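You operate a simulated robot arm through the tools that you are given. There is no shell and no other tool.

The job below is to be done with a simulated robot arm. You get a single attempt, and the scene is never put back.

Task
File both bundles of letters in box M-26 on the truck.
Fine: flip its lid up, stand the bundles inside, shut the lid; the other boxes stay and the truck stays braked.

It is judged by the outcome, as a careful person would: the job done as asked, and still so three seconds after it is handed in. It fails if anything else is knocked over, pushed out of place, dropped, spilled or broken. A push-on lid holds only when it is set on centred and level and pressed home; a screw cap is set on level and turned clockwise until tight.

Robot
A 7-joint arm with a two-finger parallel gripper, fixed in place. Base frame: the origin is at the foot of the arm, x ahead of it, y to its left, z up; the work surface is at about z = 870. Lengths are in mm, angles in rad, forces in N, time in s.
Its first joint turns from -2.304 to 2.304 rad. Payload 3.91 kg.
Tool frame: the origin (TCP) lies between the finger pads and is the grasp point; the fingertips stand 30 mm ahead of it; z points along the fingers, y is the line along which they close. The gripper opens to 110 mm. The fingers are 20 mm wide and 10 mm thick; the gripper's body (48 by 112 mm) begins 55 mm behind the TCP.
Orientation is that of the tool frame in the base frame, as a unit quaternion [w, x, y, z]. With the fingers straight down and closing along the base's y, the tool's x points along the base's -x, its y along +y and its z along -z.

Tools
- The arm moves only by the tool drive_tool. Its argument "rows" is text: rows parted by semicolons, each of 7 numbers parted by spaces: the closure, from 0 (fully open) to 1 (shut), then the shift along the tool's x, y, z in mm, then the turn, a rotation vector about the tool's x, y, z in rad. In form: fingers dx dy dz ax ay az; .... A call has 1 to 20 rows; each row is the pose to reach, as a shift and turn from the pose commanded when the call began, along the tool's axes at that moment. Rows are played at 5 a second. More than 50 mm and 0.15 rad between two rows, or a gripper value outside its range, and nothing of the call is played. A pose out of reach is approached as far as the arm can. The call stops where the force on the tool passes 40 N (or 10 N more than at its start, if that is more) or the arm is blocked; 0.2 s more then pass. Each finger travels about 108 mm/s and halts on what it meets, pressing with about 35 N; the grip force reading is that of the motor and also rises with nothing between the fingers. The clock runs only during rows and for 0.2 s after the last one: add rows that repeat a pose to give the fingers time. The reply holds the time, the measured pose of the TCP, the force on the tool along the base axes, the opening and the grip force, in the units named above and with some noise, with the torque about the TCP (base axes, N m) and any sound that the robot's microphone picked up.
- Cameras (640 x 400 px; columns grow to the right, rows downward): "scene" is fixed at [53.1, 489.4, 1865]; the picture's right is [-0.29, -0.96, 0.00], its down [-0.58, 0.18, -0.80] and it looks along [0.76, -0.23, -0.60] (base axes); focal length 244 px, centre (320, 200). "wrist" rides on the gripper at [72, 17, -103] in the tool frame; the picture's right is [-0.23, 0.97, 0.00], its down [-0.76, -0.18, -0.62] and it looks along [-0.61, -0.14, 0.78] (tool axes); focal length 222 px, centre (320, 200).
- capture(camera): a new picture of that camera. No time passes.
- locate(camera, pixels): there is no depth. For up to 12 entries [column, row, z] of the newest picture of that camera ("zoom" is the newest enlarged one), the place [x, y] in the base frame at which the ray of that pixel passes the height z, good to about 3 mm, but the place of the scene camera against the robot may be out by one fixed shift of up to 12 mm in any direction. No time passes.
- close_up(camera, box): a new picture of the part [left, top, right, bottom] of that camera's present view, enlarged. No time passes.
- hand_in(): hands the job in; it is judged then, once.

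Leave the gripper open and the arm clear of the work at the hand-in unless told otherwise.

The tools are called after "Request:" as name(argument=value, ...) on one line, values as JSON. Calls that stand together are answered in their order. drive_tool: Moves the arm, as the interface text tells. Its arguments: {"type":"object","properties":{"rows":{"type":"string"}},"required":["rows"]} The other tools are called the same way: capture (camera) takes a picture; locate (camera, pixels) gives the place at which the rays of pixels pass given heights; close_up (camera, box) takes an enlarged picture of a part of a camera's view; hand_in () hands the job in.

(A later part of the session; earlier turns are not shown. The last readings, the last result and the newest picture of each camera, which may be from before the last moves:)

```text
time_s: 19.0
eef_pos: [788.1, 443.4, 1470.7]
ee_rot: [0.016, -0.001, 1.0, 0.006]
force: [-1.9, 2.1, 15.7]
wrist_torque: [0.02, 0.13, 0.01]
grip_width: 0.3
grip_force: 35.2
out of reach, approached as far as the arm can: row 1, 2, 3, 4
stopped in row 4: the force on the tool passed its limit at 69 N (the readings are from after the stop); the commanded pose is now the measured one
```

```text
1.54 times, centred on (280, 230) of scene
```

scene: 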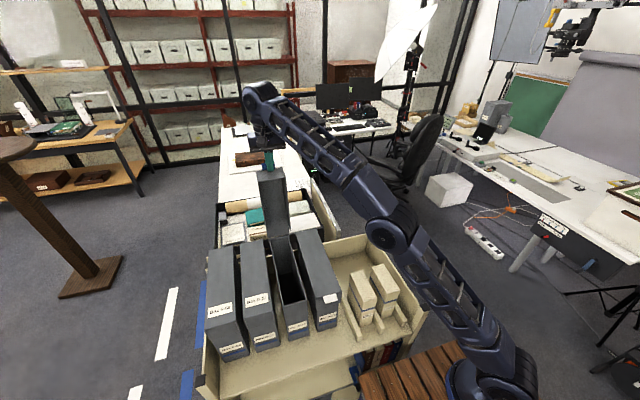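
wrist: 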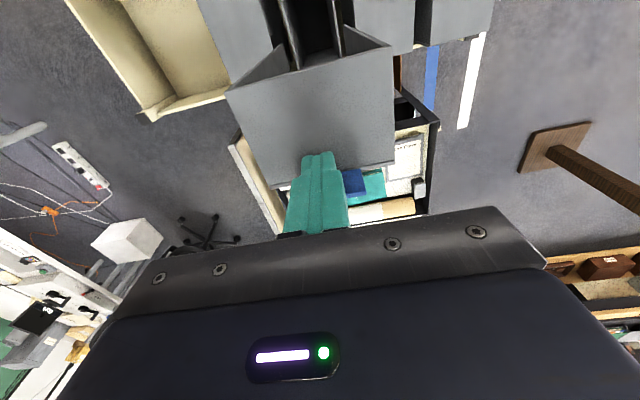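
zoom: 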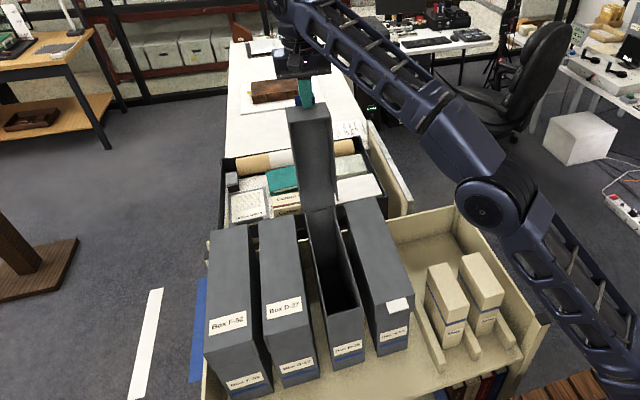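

The arm reached its limit just past vertical and the fingertip pressed down on the lid edge, so the call stopped. I'll raise the tool straight up 15 mm to unload it and check that the lid stays.

Request:
drive_tool(rows="1 0 0 -5 0 0 0; 1 0 0 -10 0 0 0; 1 0 0 -15 0 0 0; 1 0 0 -15 0 0 0")

Request:
close_up(camera="wrist", box=[210, 20, 430, 220])

Request:
close_up(camera="scene", box=[200, 160, 340, 360])

```text
time_s: 20.0
eef_pos: [788.1, 441.0, 1475.8]
ee_rot: [0.015, 0.0, 1.0, 0.006]
force: [-0.9, 0.0, 0.3]
wrist_torque: [0.0, 0.02, -0.01]
grip_width: 0.3
grip_force: 35.1
out of reach, approached as far as the arm can: row 2, 3, 4
```

```text
2.00 times, centred on (320, 120) of wrist
```

zoom: 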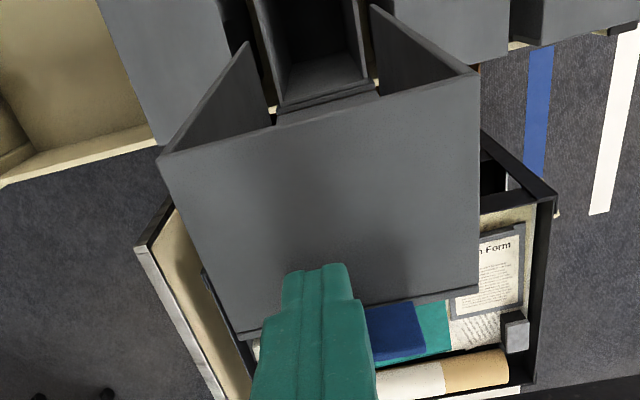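

```text
2.00 times, centred on (270, 260) of scene
```

zoom: 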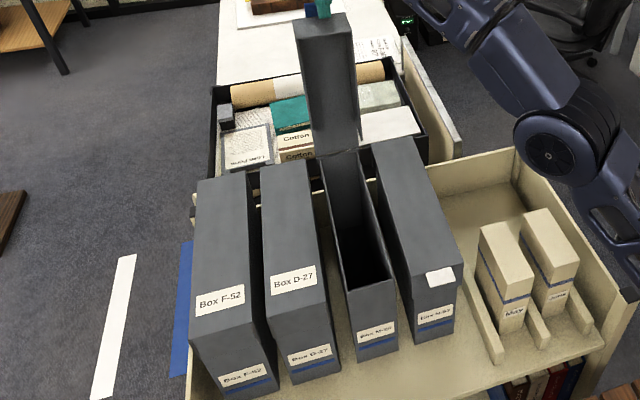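

The lid stands near vertical. The fingers are on the robot side of the tab, so they would catch the lid if it falls back. I'll retreat 12 mm toward the robot and see whether the lid follows.

Request:
drive_tool(rows="1 4 0 0 0 0 0; 1 8 0 0 0 0 0; 1 12 0 0 0 0 0; 1 12 0 0 0 0 0; 1 12 0 0 0 0 0")

Request:
close_up(camera="wrist", box=[210, 20, 430, 220])

Request:
close_up(camera="scene", box=[200, 160, 340, 360])

```text
time_s: 21.2
eef_pos: [777.6, 441.1, 1475.1]
ee_rot: [0.015, -0.001, 1.0, 0.003]
force: [-0.1, 0.3, -0.5]
wrist_torque: [0.0, -0.05, -0.01]
grip_width: 0.0
grip_force: 35.2
```

```text
2.00 times, centred on (320, 120) of wrist
```

zoom: 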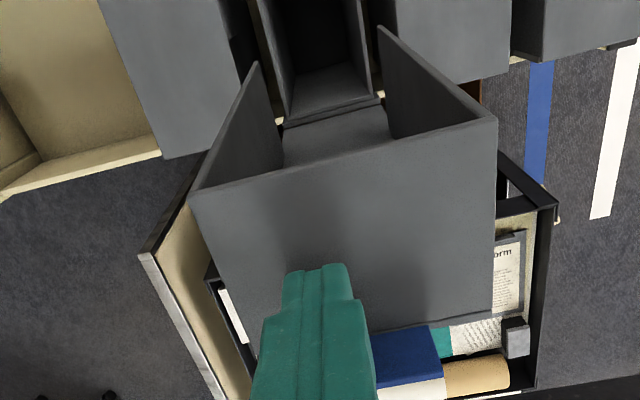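

```text
2.00 times, centred on (270, 260) of scene
```

zoom: 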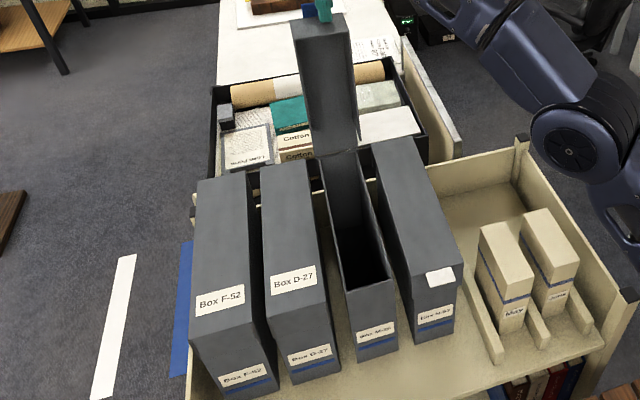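

The lid has tipped back past vertical, away from the fingers, and rests there. I'll withdraw toward the robot at the same height and confirm that it holds still.

Request:
drive_tool(rows="0.9 15 0 0 0 0 0; 0.8 40 0 0 0 0 0; 0.6 70 0 0 0 0 0; 0.4 105 0 0 0 0 0; 0.3 140 0 0 0 0 0; 0.3 140 0 0 0 0 0")

Request:
capture(camera="wrist")

Request:
close_up(camera="scene", box=[200, 160, 340, 360])

```text
time_s: 22.6
eef_pos: [638.2, 441.7, 1470.7]
ee_rot: [0.015, 0.0, 1.0, 0.006]
force: [-0.3, 1.0, -0.1]
wrist_torque: [-0.01, 0.02, 0.02]
grip_width: 76.7
grip_force: 0.0
```

```text
taken
```

wrist: 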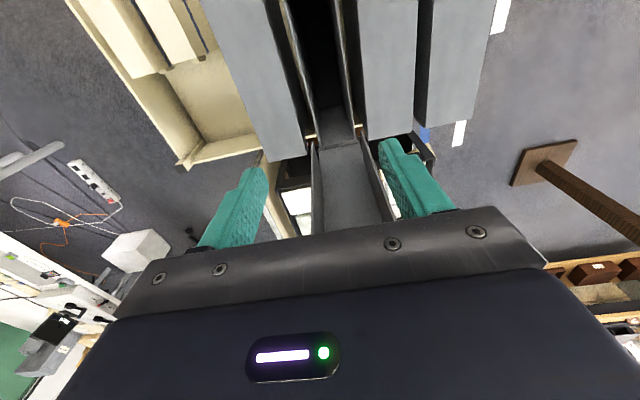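

```text
2.00 times, centred on (270, 260) of scene
```

zoom: 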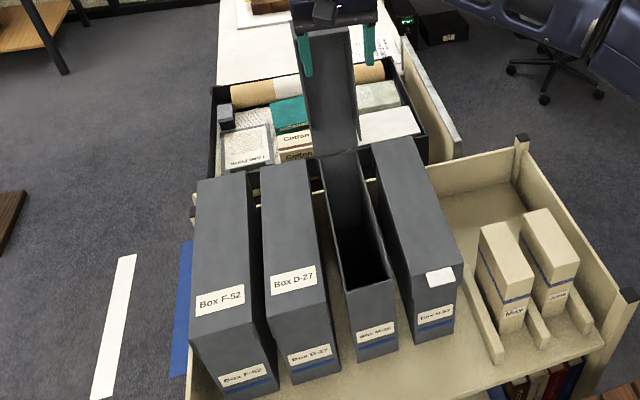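

The lid holds. From here I can see the box opening at about (322,70) in the wrist view, so I'll enlarge it to measure the inner width.

Request:
close_up(camera="wrist", box=[240, 0, 420, 160])

Request:
close_up(camera="scene", box=[255, 225, 325, 345])

```text
2.50 times, centred on (330, 80) of wrist
```

zoom: 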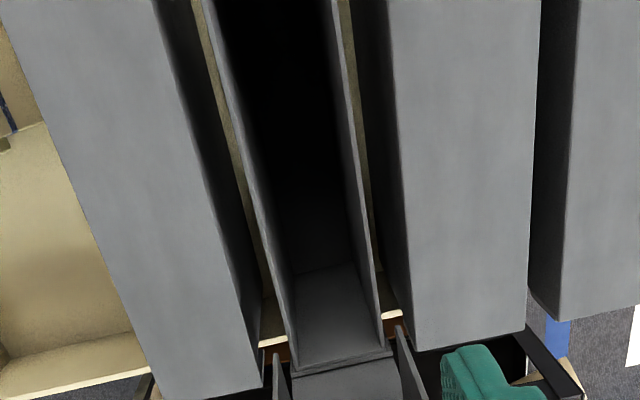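

```text
3.33 times, centred on (290, 285) of scene
```

zoom: 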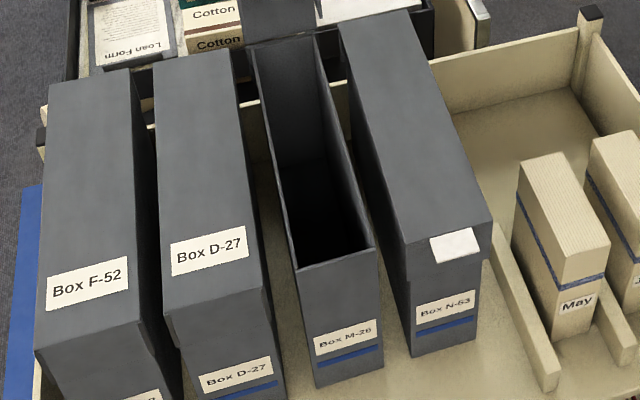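

Request:
close_up(camera="wrist", box=[290, 40, 370, 90])

Request:
close_up(camera="wrist", box=[290, 100, 370, 150])

Request:
close_up(camera="scene", box=[270, 275, 310, 325])

```text
8.00 times, centred on (330, 65) of wrist
```

zoom: 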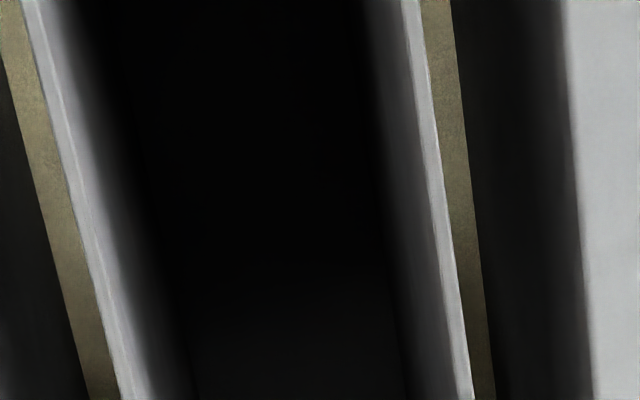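

```text
8.00 times, centred on (330, 125) of wrist
```

zoom: 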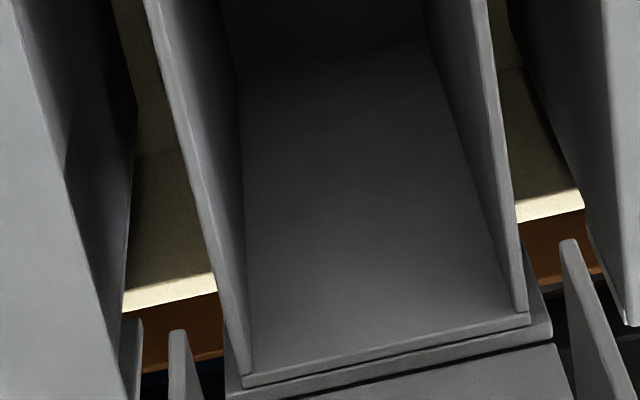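

```text
8.00 times, centred on (290, 300) of scene
```

zoom: 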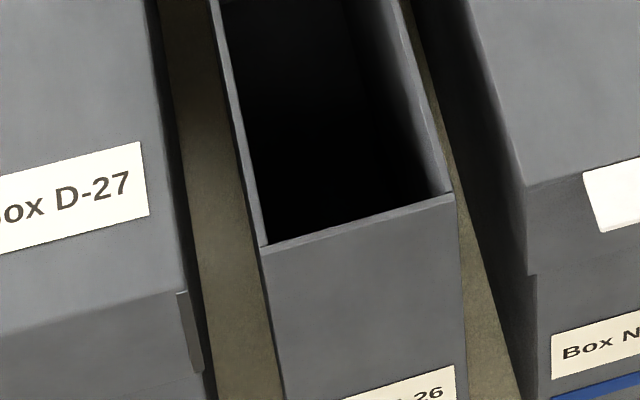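

I read the box walls as about 3 mm thick, leaving about 73 to 74 mm inside. The bundles must therefore be gripped with only a short overlap and lined up carefully. I'll first level the tool, which has a small residual tilt, and move above the "May" bundle at about (510, 190, 1200).

Request:
drive_tool(rows="0.3 15 -28 29 0.001 0.003 0; 0.3 30 -57 58.5 0.002 0.006 0; 0.3 45.4 -85 87.8 0.004 0.01 0; 0.3 60.5 -113.2 117 0.005 0.013 0; 0.3 75.6 -141.5 146.3 0.006 0.016 0; 0.3 90.7 -169.8 175.6 0.007 0.02 0; 0.3 105.9 -198 204.9 0.009 0.023 0; 0.3 121 -226.4 234 0.01 0.026 0; 0.3 136.1 -254.7 263.4 0.011 0.03 0; 0.3 136.1 -254.7 263.4 0.011 0.03 0")

Request:
capture(camera="wrist")

Request:
capture(camera="scene")

```text
time_s: 24.8
eef_pos: [508.5, 191.7, 1203.0]
ee_rot: [0.0, -0.001, 1.0, -0.001]
force: [-0.5, 0.5, -0.3]
wrist_torque: [-0.02, 0.0, 0.01]
grip_width: 76.9
grip_force: 0.1
```

```text
taken
```

wrist: 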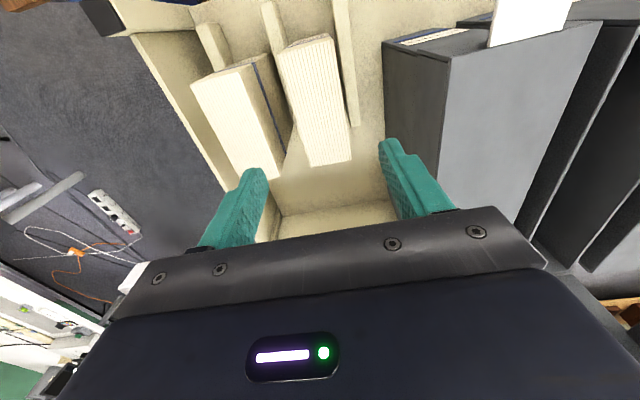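

```text
taken
```

scene: 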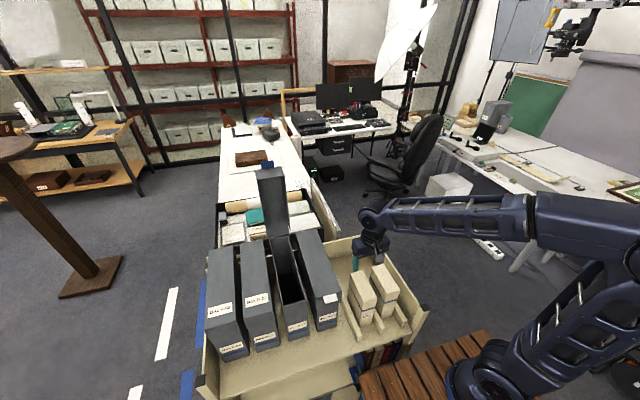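

The lid is still open in the scene view. I'll enlarge the bundles to refine May's position and top height.

Request:
close_up(camera="wrist", box=[180, 20, 380, 180])

```text
2.50 times, centred on (280, 100) of wrist
```

zoom: 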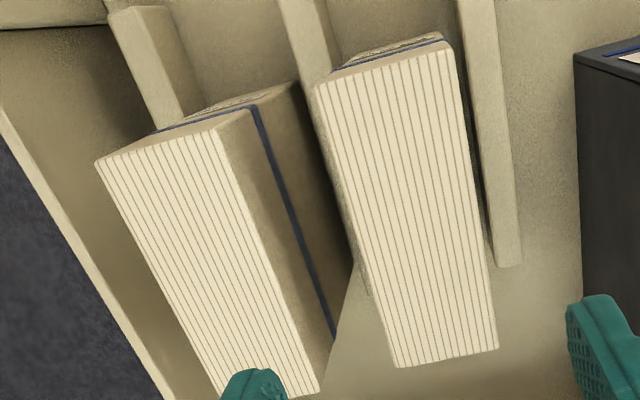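

Request:
locate(camera="zoom", pixels=[[313, 85, 1050], [453, 48, 1050], [498, 348, 1050], [397, 367, 1050], [313, 85, 1060], [453, 48, 1060], [498, 348, 1060], [397, 367, 1060], [95, 162, 1058], [218, 130, 1058], [320, 392, 1058]])

```text
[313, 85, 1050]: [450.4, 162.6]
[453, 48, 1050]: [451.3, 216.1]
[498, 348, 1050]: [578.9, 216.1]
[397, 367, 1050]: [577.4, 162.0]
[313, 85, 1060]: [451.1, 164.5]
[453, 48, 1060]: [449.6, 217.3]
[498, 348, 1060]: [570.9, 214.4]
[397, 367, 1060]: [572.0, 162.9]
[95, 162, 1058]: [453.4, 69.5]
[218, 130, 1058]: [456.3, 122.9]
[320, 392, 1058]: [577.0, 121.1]
```

May's top is centred at about (511, 190), with its top at z ≈ 1058 and a width of about 53 mm. I'll descend until the fingertips are just above the bundle top and check that they are centred.

Request:
drive_tool(rows="0.3 0 0 30 0 0 0; 0.3 -1 -1 60 0 0 0; 0.3 -2 -1 85 0 0 0; 0.3 -2 -1 105 0 0 0; 0.3 -2 -1 105 0 0 0")

Request:
capture(camera="wrist")

Request:
close_up(camera="scene", box=[320, 210, 430, 340])

```text
time_s: 26.0
eef_pos: [509.8, 188.3, 1096.6]
ee_rot: [0.0, -0.001, 1.0, -0.001]
force: [0.9, 0.4, 0.3]
wrist_torque: [-0.01, 0.0, -0.01]
grip_width: 77.2
grip_force: 0.0
```

```text
taken
```

wrist: 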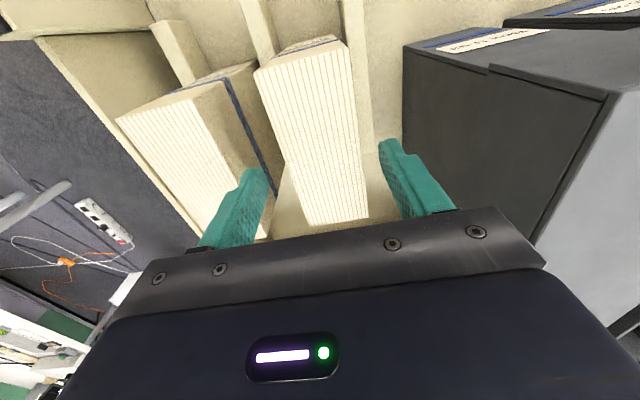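

```text
3.08 times, centred on (375, 275) of scene
```

zoom: 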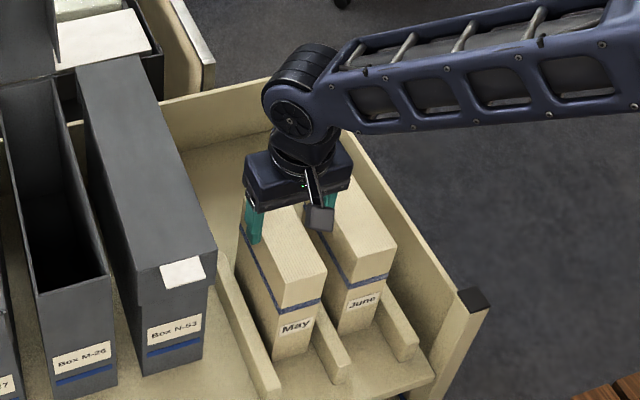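

Request:
close_up(camera="wrist", box=[220, 90, 440, 230])

```text
2.86 times, centred on (330, 160) of wrist
```

zoom: 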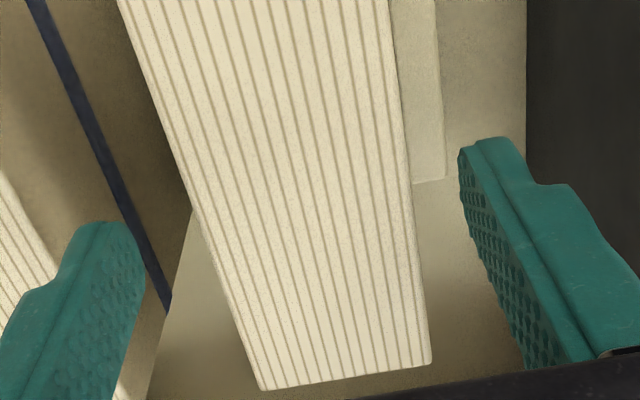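

The finger tips straddle May evenly, about 12 mm clear on each side. The fingers look thicker from about 22 mm behind the tip, so I'll keep the overlap short, around 19 mm. I'll descend 28 mm and close.

Request:
drive_tool(rows="0.3 0 0 10 0 0 0; 0.3 0 0 20 0 0 0; 0.3 0 0 28 0 0 0; 0.3 0 0 28 0 0 0; 0.4 0 0 28 0 0 0; 0.45 0 0 28 0 0 0; 0.5 0 0 28 0 0 0; 0.55 0 0 28 0 0 0; 1 0 0 28 0 0 0; 1 0 0 28 0 0 0; 1 0 0 28 0 0 0")

Request:
capture(camera="wrist")

Request:
close_up(camera="scene", box=[320, 210, 430, 340])

```text
time_s: 28.4
eef_pos: [509.9, 190.2, 1069.6]
ee_rot: [0.0, -0.001, 1.0, -0.001]
force: [0.6, 1.2, 0.7]
wrist_torque: [0.22, -0.03, 0.04]
grip_width: 53.5
grip_force: 34.6
```

```text
taken
```

wrist: 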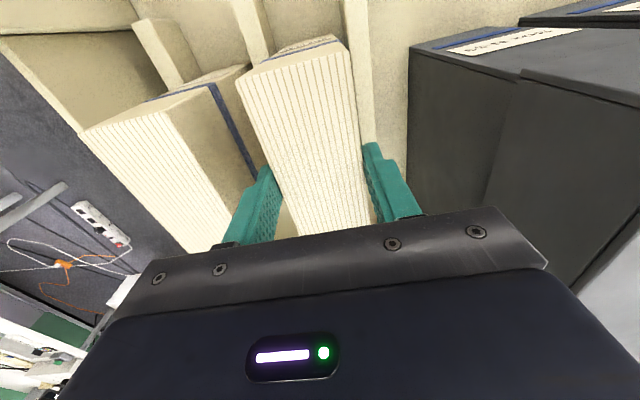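

```text
3.08 times, centred on (375, 275) of scene
```

zoom: 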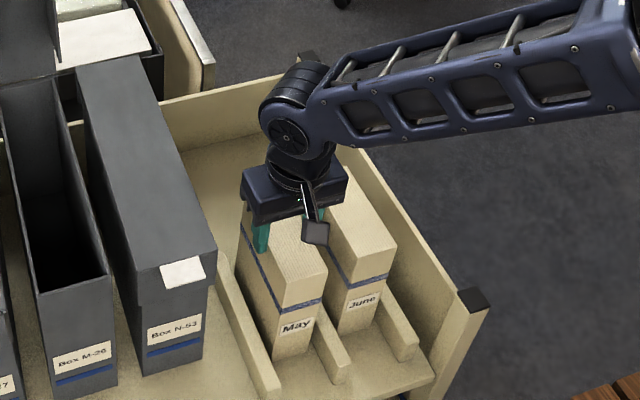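

The grip width reads 53.5 mm with full force, so May is held. I'll lift it straight up slowly and read its weight.

Request:
drive_tool(rows="1 0 0 -5 0 0 0; 1 0 0 -12 0 0 0; 1 0 0 -20 0 0 0; 1 0 0 -30 0 0 0; 1 0 0 -40 0 0 0; 1 0 0 -40 0 0 0")

Request:
capture(camera="wrist")

Request:
close_up(camera="scene", box=[320, 190, 430, 340])

```text
time_s: 29.8
eef_pos: [510.2, 187.1, 1109.5]
ee_rot: [0.0, -0.001, 1.0, -0.002]
force: [0.2, 0.4, -4.5]
wrist_torque: [-0.01, 0.02, 0.03]
grip_width: 53.6
grip_force: 34.7
```

```text
taken
```

wrist: 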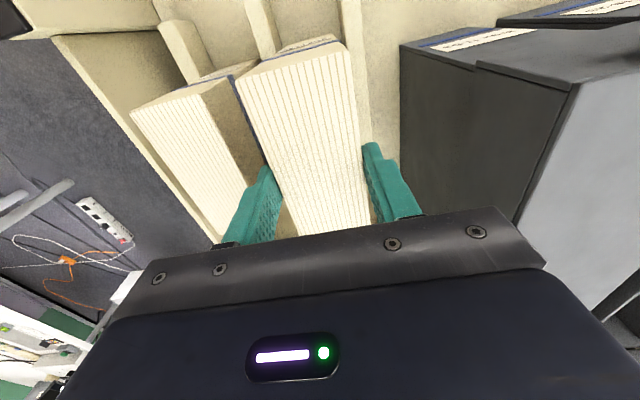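

```text
2.67 times, centred on (375, 265) of scene
```

zoom: 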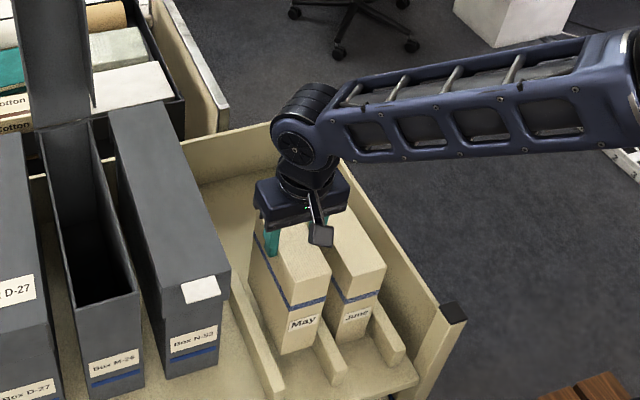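

May weighs about 4.5 N and hangs level. I'll raise it so its bottom clears the box tops (z ≈ 1160) and carry it over to above M-26, toward the rear half at about (700, 449).

Request:
drive_tool(rows="1 0 0 -50 0 0 0; 1 0 0 -100 0 0 0; 1 0 0 -150 0 0 0; 1 0 0 -200 0 0 0; 1 0 0 -250 0 0 0; 1 -20 28 -250 0 0 0; 1 -46 63 -250 0 0 0; 1 -72 99 -250 0 0 0; 1 -98 135 -250 0 0 0; 1 -124 171 -250 0 0 0; 1 -150 207 -250 0 0 0; 1 -175 241 -250 0 0 0; 1 -190 262 -250 0 0 0; 1 -190 262 -250 0 0 0; 1 -190 262 -250 0 0 0")

Request:
capture(camera="wrist")

Request:
capture(camera="scene")

```text
time_s: 33.0
eef_pos: [700.0, 450.3, 1356.4]
ee_rot: [0.0, -0.001, 1.0, 0.0]
force: [-0.2, -0.5, -4.9]
wrist_torque: [-0.01, -0.02, 0.01]
grip_width: 53.7
grip_force: 34.6
```

```text
taken
```

wrist: 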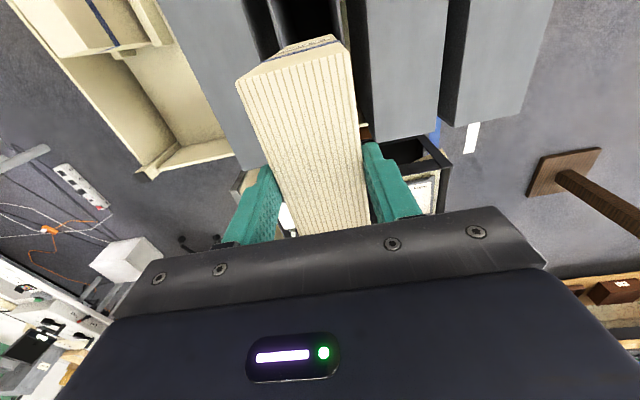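

```text
taken
```

scene: 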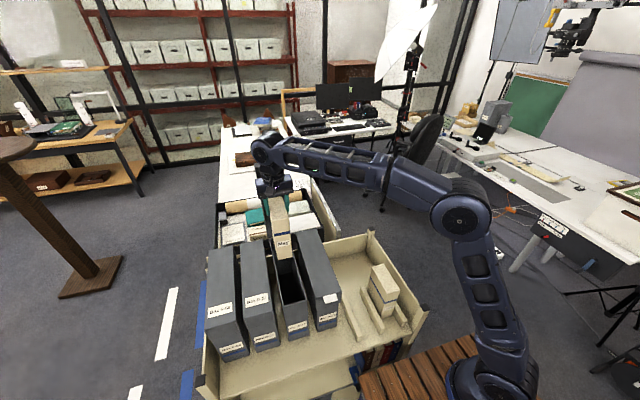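

Request:
close_up(camera="scene", box=[225, 160, 345, 350])

Request:
close_up(camera="wrist", box=[200, 0, 440, 150])

```text
2.11 times, centred on (285, 255) of scene
```

zoom: 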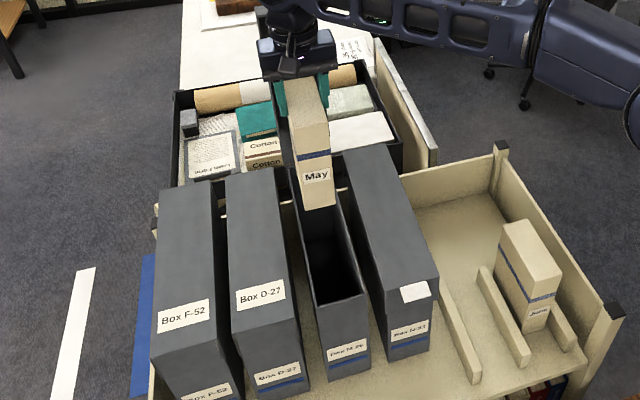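

```text
2.67 times, centred on (320, 75) of wrist
```

zoom: 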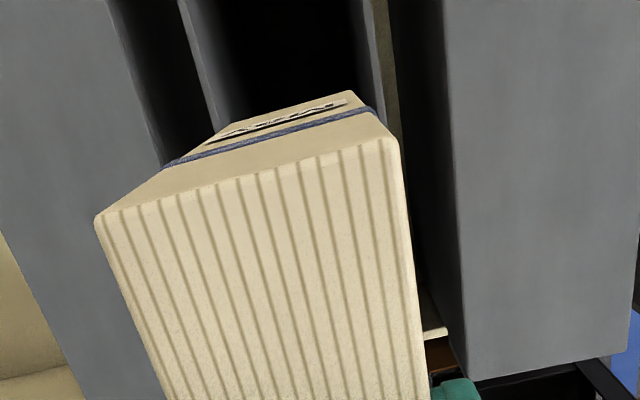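

Request:
close_up(camera="wrist", box=[260, 0, 360, 50])

```text
6.40 times, centred on (310, 25) of wrist
```

zoom: 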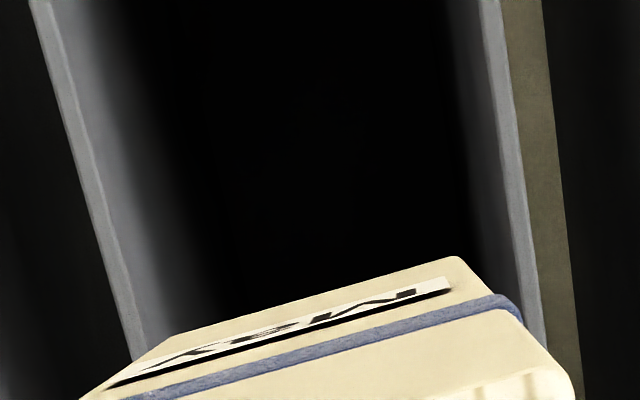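

Request:
locate(camera="zoom", pixels=[[59, 100, 1119], [80, 100, 1119], [494, 100, 1119], [515, 100, 1119], [102, 250, 1119], [122, 250, 1119], [515, 250, 1119], [535, 250, 1119]])

```text
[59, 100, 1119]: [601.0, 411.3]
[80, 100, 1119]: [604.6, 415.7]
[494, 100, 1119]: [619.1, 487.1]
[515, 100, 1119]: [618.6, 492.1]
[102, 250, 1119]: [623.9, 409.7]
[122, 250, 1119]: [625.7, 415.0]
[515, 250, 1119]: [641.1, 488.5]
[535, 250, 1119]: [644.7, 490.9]
```

May hangs over the box. The wrist camera puts the box rim's inner faces at y ≈ 415.3 and 487.8, so the centre is about 451.3. I'll lower until the bundle's bottom is just above the rim and check the alignment.

Request:
drive_tool(rows="1 0 0.5 10 0 0 0; 1 0 0.8 20 0 0 0; 1 0 0.8 28 0 0 0; 1 0 0.8 28 0 0 0; 1 0 0.8 28 0 0 0")

Request:
close_up(camera="wrist", box=[230, 0, 390, 100])

Request:
close_up(camera="scene", box=[245, 190, 325, 300])

```text
time_s: 34.2
eef_pos: [699.3, 450.8, 1330.3]
ee_rot: [0.0, -0.001, 1.0, -0.001]
force: [-0.4, 0.8, -5.0]
wrist_torque: [0.02, 0.04, 0.05]
grip_width: 53.9
grip_force: 35.0
```

```text
4.00 times, centred on (310, 50) of wrist
```

zoom: 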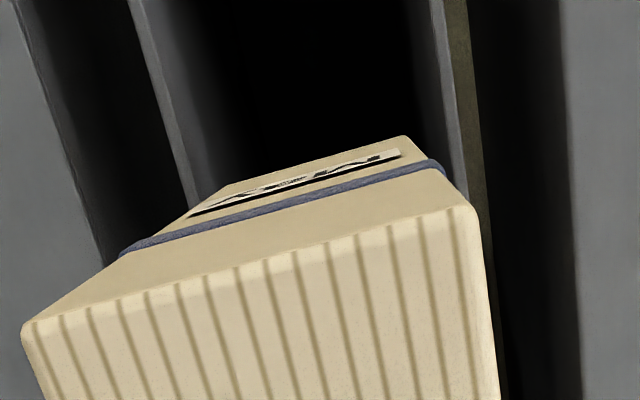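

```text
3.64 times, centred on (285, 245) of scene
```

zoom: 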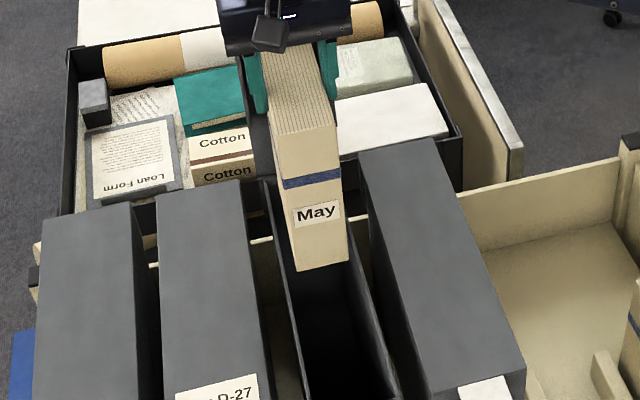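

The bundle's bottom is centred within about 1 mm of the opening: the left gap is slightly smaller, so I'll shift +1 mm. I'll lower it into the box to just before the fingertips reach the rim and watch the force.

Request:
drive_tool(rows="1 0 1 10 0 0 0; 1 0 1 20 0 0 0; 1 0 1 35 0 0 0; 1 0 1 50 0 0 0; 1 0 1 65 0 0 0; 1 0 1 80 0 0 0; 1 0 1 95 0 0 0; 1 0 1 110 0 0 0; 1 0 1 125 0 0 0; 1 0 1 140 0 0 0; 1 0 1 155 0 0 0; 1 0 1 165 0 0 0; 1 0 1 165 0 0 0; 1 0 1 165 0 0 0")

Request:
capture(camera="wrist")

Request:
close_up(camera="scene", box=[235, 190, 335, 330])

```text
time_s: 37.2
eef_pos: [701.5, 452.1, 1165.1]
ee_rot: [0.0, -0.001, 1.0, -0.002]
force: [-1.1, 0.2, -4.3]
wrist_torque: [-0.03, 0.03, -0.01]
grip_width: 54.0
grip_force: 35.1
```

```text
taken
```

wrist: 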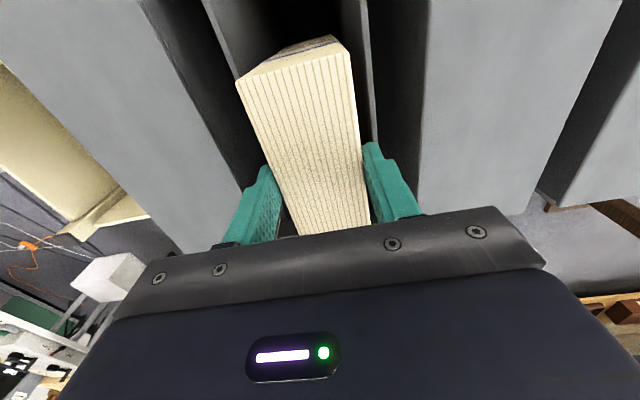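

```text
2.86 times, centred on (285, 260) of scene
```

zoom: 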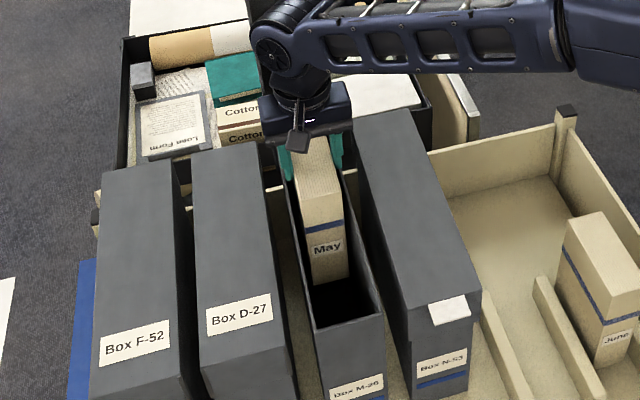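

No contact so far. Now I'll enlarge the fingertips against the rim to see whether fingers plus bundle fit inside the opening.

Request:
close_up(camera="wrist", box=[200, 60, 440, 220])

Request:
close_up(camera="scene", box=[265, 220, 325, 280])

```text
2.50 times, centred on (320, 140) of wrist
```

zoom: 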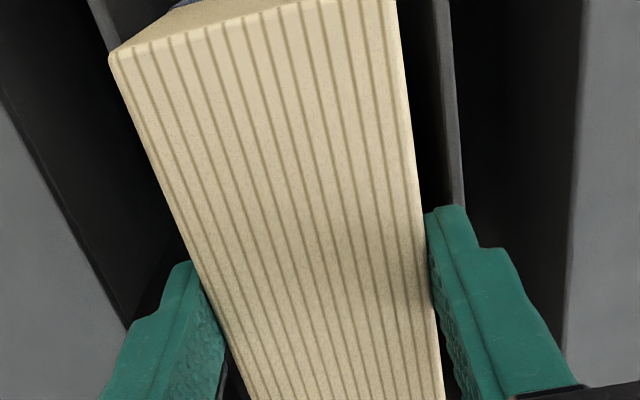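

```text
6.67 times, centred on (295, 250) of scene
```

zoom: 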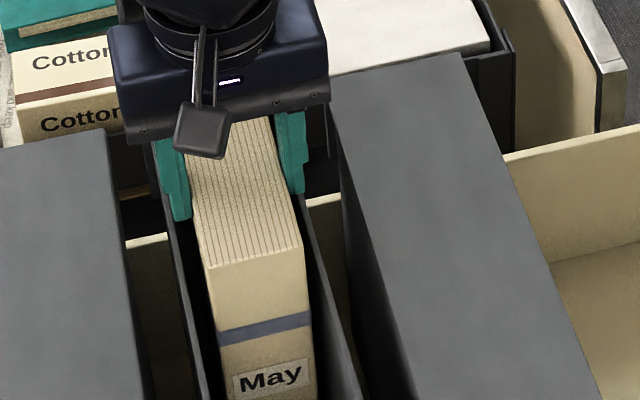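

Request:
close_up(camera="wrist", box=[350, 60, 400, 160])

Request:
close_up(camera="wrist", box=[200, 0, 280, 90])

```text
4.00 times, centred on (375, 110) of wrist
```

zoom: 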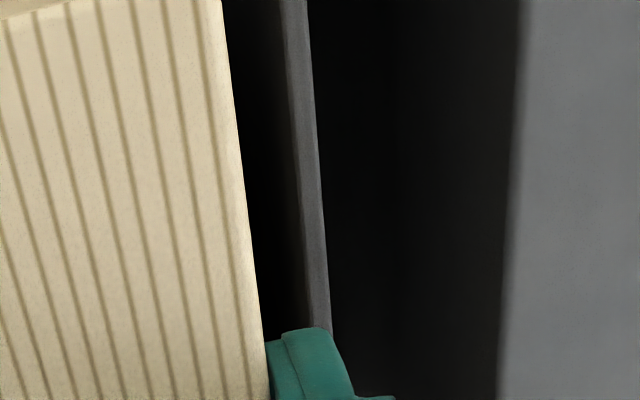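

```text
4.44 times, centred on (240, 45) of wrist
```

zoom: 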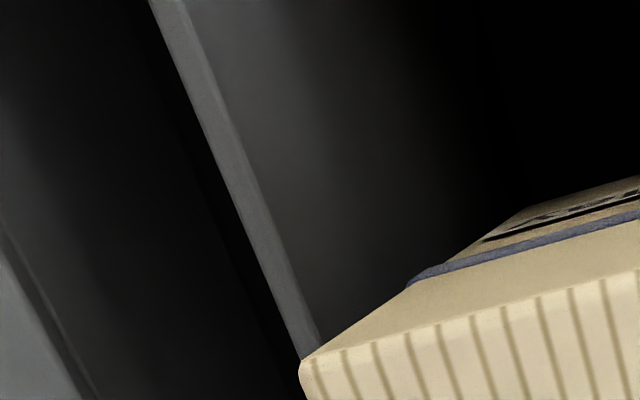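

Request:
locate(camera="zoom", pixels=[[235, 200, 1119], [262, 200, 1119], [150, 0, 1119], [180, 0, 1119]])

Request:
locate(camera="wrist", pixels=[[372.5, 141.25, 1119], [377.75, 141.25, 1119], [365, 60, 1119], [371.75, 60, 1119], [362.2, 146, 1135], [382.5, 153, 1135]])

```text
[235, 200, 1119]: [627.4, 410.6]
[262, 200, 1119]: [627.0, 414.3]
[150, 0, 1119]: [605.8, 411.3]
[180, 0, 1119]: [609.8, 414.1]
```

```text
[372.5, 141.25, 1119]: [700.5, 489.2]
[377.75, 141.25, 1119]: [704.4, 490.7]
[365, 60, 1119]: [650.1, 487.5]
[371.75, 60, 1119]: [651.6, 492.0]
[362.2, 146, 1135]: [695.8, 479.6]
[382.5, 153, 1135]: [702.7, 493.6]
```

The inner width reads about 74 mm (y 414.2 to 488.3), and fingers plus bundle come to about 73.5 to 74 mm, so there is essentially no clearance. I'll shift −1 mm to centre, lower until the tips are just above the rim, and compare them at the same depth.

Request:
drive_tool(rows="1 0 -0.5 4 0 0 0; 1 0 -1 8 0 0 0; 1 0 -1 12 0 0 0; 1 0 -1 12 0 0 0; 1 0 -1 12 0 0 0")

Request:
close_up(camera="wrist", box=[340, 110, 420, 200])

Request:
close_up(camera="wrist", box=[210, 110, 290, 200])

Request:
close_up(camera="scene", box=[270, 215, 320, 265])

```text
time_s: 38.4
eef_pos: [700.0, 450.4, 1155.5]
ee_rot: [0.0, 0.0, 1.0, -0.001]
force: [-0.1, 0.2, -4.9]
wrist_torque: [-0.02, 0.02, 0.01]
grip_width: 53.6
grip_force: 35.3
```

```text
4.44 times, centred on (380, 155) of wrist
```

zoom: 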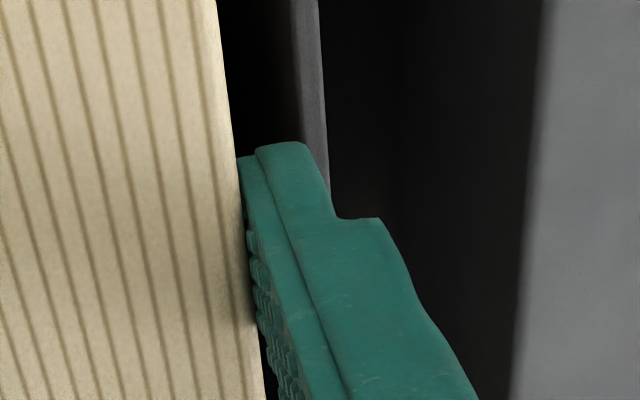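

```text
4.44 times, centred on (250, 155) of wrist
```

zoom: 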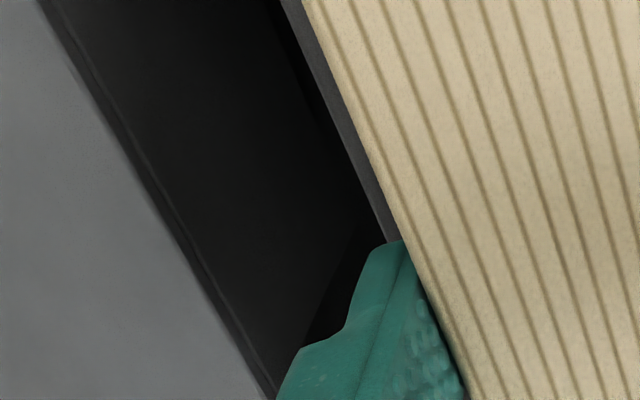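

```text
8.00 times, centred on (295, 240) of scene
```

zoom: 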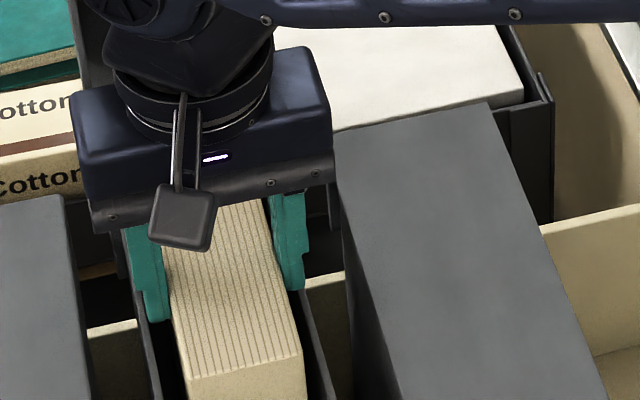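

At the same depth each finger overlaps the wall slightly, so a fit looks unlikely. I'll centre by +1 mm and feel downward in 2 mm steps to see whether the tips touch the rim. This is only a gentle test and the force stop is active.

Request:
drive_tool(rows="1 0 1 0 0 0 0; 1 0 1 2 0 0 0; 1 0 1 4 0 0 0; 1 0 1 6 0 0 0; 1 0 1 7 0 0 0; 1 0 1 8 0 0 0; 1 0 1 8 0 0 0")

Request:
close_up(camera="wrist", box=[200, 100, 430, 220])

```text
time_s: 40.0
eef_pos: [701.2, 451.3, 1148.9]
ee_rot: [0.002, -0.001, 1.0, 0.0]
force: [-2.2, -1.8, 11.2]
wrist_torque: [-0.59, 0.07, -0.09]
grip_width: 53.8
grip_force: 34.1
stopped in row 7: the force on the tool passed its limit at 41 N (the readings are from after the stop); the commanded pose is now the measured one
```

```text
2.78 times, centred on (315, 160) of wrist
```

zoom: 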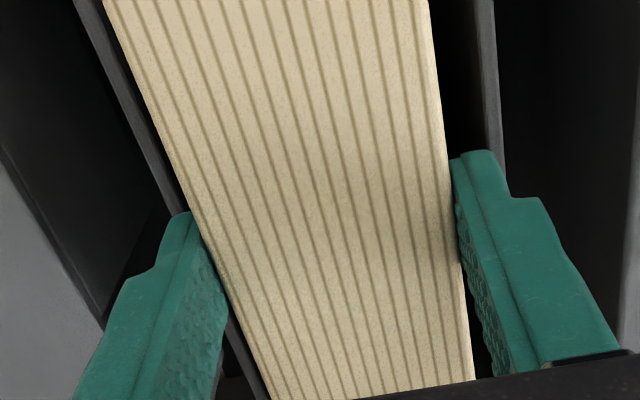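

The tips touch the rim at z ≈ 1119. The torque shows contact on the −y finger only. I'll back off 3 mm, move +0.6 mm in y, and feel again to find out whether a centred position goes in at all.

Request:
drive_tool(rows="1 0 0 -3 0 0 0; 1 0 0.6 -3 0 0 0; 1 0 0.6 -1.5 0 0 0; 1 0 0.6 0 0 0 0; 1 0 0.6 0.5 0 0 0; 1 0 0.6 0.5 0 0 0")

```text
time_s: 41.4
eef_pos: [701.1, 452.9, 1150.2]
ee_rot: [0.002, -0.001, 1.0, 0.0]
force: [6.3, 1.8, 19.0]
wrist_torque: [-0.36, -0.12, 0.03]
grip_width: 53.5
grip_force: 34.8
```

Both fingers now touch the rim, so they cannot enter the box with the bundle between them; it has to be let down from rim height. Before that I'll back off 2 mm and check whether the grip force can be reduced gradually, so the bundle slides down gently instead of falling.

Request:
drive_tool(rows="1 0 0 -2 0 0 0; 0.7 0 0 -2 0 0 0; 0.6 0 0 -2 0 0 0; 0.55 0 0 -2 0 0 0; 0.55 0 0 -2 0 0 0")

```text
time_s: 42.6
eef_pos: [701.6, 452.2, 1150.4]
ee_rot: [0.001, 0.0, 1.0, 0.0]
force: [0.6, 0.3, -4.9]
wrist_torque: [0.01, 0.01, -0.03]
grip_width: 53.6
grip_force: 35.2
```

At closure 0.55 (a target of 49.5 mm) the force is still 35 N. I'll step closer to the bundle's width and read again.

Request:
drive_tool(rows="0.54 0 0 0 0 0 0; 0.53 0 0 0 0 0 0; 0.53 0 0 0 0 0 0")

```text
time_s: 43.4
eef_pos: [701.4, 453.1, 1150.6]
ee_rot: [0.0, 0.0, 1.0, 0.0]
force: [-0.4, 0.1, -4.2]
wrist_torque: [-0.01, -0.01, -0.01]
grip_width: 53.6
grip_force: 34.7
```

Request:
drive_tool(rows="0.525 0 0 0 0 0 0; 0.522 0 0 0 0 0 0; 0.52 0 0 0 0 0 0; 0.52 0 0 0 0 0 0")

```text
time_s: 44.4
eef_pos: [701.1, 452.9, 1151.1]
ee_rot: [0.002, -0.001, 1.0, 0.0]
force: [-0.4, -0.4, 0.1]
wrist_torque: [0.03, 0.03, 0.0]
grip_width: 52.8
grip_force: 0.0
```

The force has gone to zero and the fingers read 52.8 mm, so the bundle has slid down out of the grip. I'll look at how it sits.

Request:
capture(camera="wrist")

Request:
close_up(camera="wrist", box=[200, 0, 440, 220])

Request:
close_up(camera="scene", box=[225, 190, 345, 350])

```text
taken
```

wrist: 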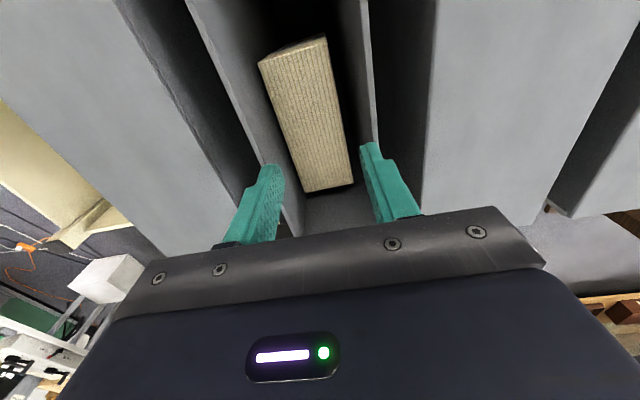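

```text
1.82 times, centred on (320, 110) of wrist
```

zoom: 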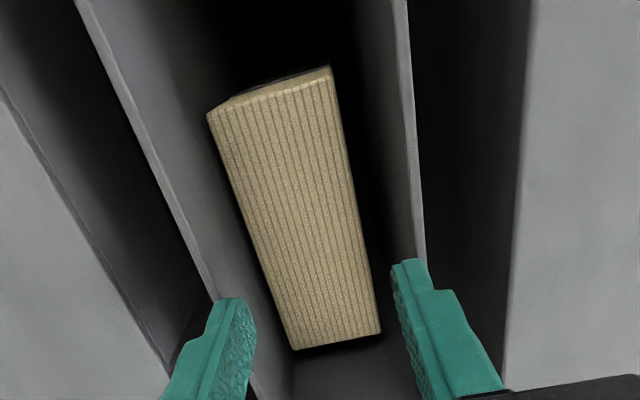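

```text
2.50 times, centred on (285, 270) of scene
```

zoom: 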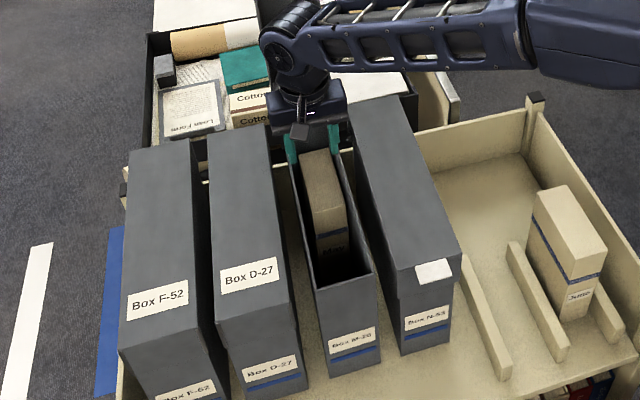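

May stands upright in the rear of the box and no sound was reported. I'll locate its top corners to confirm that it is upright.

Request:
locate(camera="wrist", pixels=[[258, 60.5, 1061], [325.5, 37.4, 1061], [353.5, 183, 1061], [305.2, 192.4, 1061]])

```text
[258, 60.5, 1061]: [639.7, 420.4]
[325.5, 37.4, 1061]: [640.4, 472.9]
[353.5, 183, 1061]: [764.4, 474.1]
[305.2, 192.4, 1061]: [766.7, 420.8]
```

May's top spans x 640 to 765 and y 420 to 474 at its standing height, so it is flat on the box floor. I'll raise the hand clear and move over to above June at about (515, 96).

Request:
drive_tool(rows="0.51 0 0 -20 0 0 0; 0.5 0 0 -60 0 0 0; 0.45 0 0 -105 0 0 0; 0.4 0 0 -150 0 0 0; 0.3 0 0 -195 0 0 0; 0.3 19 -36 -205 0 0 0; 0.3 40 -76 -205 0 0 0; 0.3 61 -116 -205 0 0 0; 0.3 82 -156 -205 0 0 0; 0.3 103 -196 -205 0 0 0; 0.3 124 -236 -205 0 0 0; 0.3 145 -276 -205 0 0 0; 0.3 166 -316 -190 0 0 0; 0.3 186 -356 -170 0 0 0; 0.3 186 -356 -130 0 0 0; 0.3 186 -356 -90 0 0 0; 0.3 186 -356 -60 0 0 0; 0.3 186 -356 -60 0 0 0")

Request:
capture(camera="wrist")

Request:
close_up(camera="wrist", box=[180, 20, 400, 180])

Request:
capture(camera="scene")

```text
time_s: 48.2
eef_pos: [517.1, 94.7, 1213.1]
ee_rot: [0.0, -0.001, 1.0, -0.001]
force: [-0.3, -0.9, 0.0]
wrist_torque: [-0.02, -0.03, -0.01]
grip_width: 76.8
grip_force: 0.1
```

```text
taken
```

wrist: 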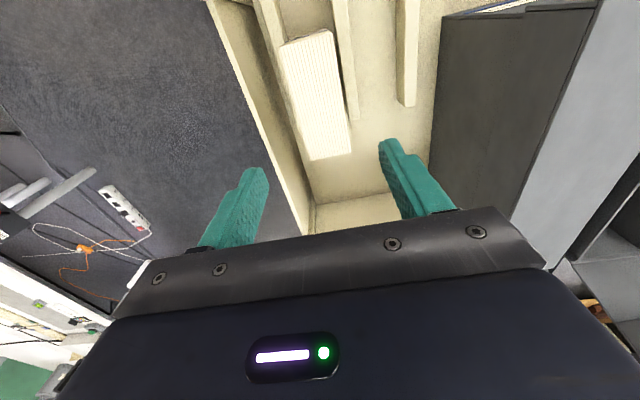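

```text
2.50 times, centred on (290, 100) of wrist
```

zoom: 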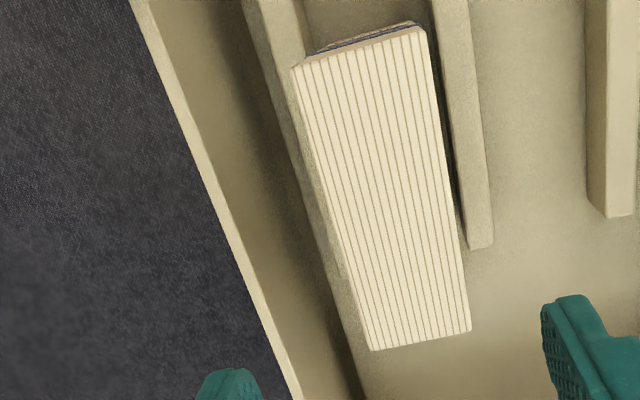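

```text
taken
```

scene: 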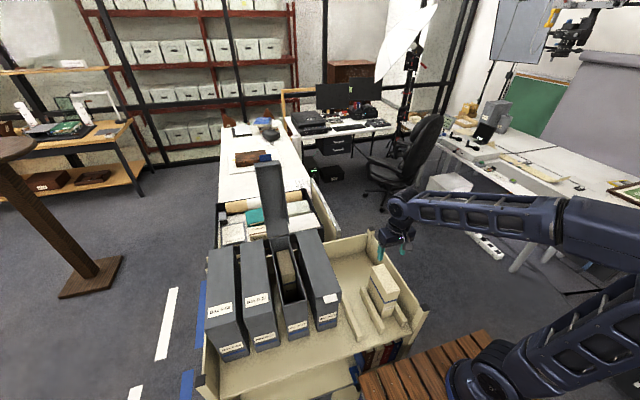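

Request:
locate(camera="zoom", pixels=[[292, 68, 1050], [425, 28, 1050], [471, 330, 1050], [370, 350, 1050], [292, 68, 1060], [425, 28, 1060], [471, 330, 1060], [370, 350, 1060]])

Request:
close_up(camera="scene", box=[340, 240, 420, 340])

```text
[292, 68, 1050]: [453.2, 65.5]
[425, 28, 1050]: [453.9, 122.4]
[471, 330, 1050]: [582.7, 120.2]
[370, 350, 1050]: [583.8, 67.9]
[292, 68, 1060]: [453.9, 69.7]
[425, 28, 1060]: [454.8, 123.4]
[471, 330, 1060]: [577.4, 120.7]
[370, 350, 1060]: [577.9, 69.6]
```

```text
4.00 times, centred on (380, 290) of scene
```

zoom: 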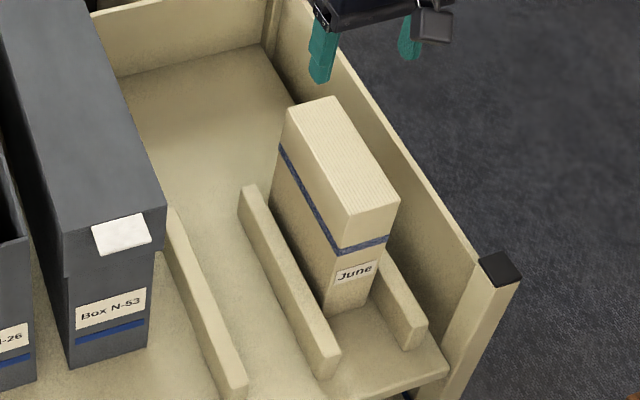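

June's top is centred at about (516, 95.5) and z ≈ 1058. I'll descend to an overlap of about 10 mm, which makes the let-down shorter, and close on it.

Request:
drive_tool(rows="0.3 0 0 30 0 0 0; 0.3 0 0.5 65 0 0 0; 0.3 1 0.8 95 0 0 0; 0.3 1 0.8 115 0 0 0; 0.3 1 0.8 125 0 0 0; 0.3 1 0.8 133 0 0 0; 0.3 1 0.8 133 0 0 0; 0.4 1 0.8 133 0 0 0; 0.45 1 0.8 133 0 0 0; 0.5 1 0.8 133 0 0 0; 0.55 1 0.8 133 0 0 0; 1 1 0.8 133 0 0 0; 1 1 0.8 133 0 0 0; 1 1 0.8 133 0 0 0")

Request:
close_up(camera="wrist", box=[200, 20, 440, 220])

Request:
close_up(camera="scene", box=[340, 220, 420, 340])

```text
time_s: 51.2
eef_pos: [514.4, 97.4, 1076.2]
ee_rot: [0.001, -0.001, 1.0, 0.0]
force: [0.2, -0.3, -0.4]
wrist_torque: [0.04, -0.07, -0.07]
grip_width: 53.8
grip_force: 34.6
```

```text
2.00 times, centred on (320, 120) of wrist
```

zoom: 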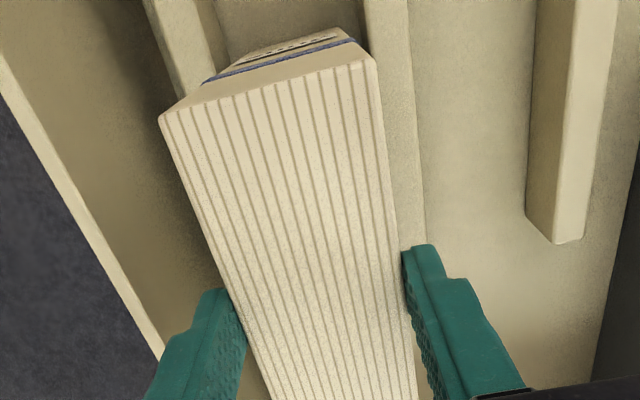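

```text
3.33 times, centred on (380, 280) of scene
```

zoom: 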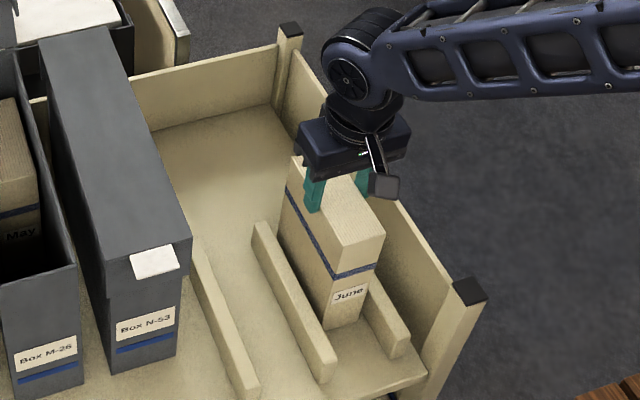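

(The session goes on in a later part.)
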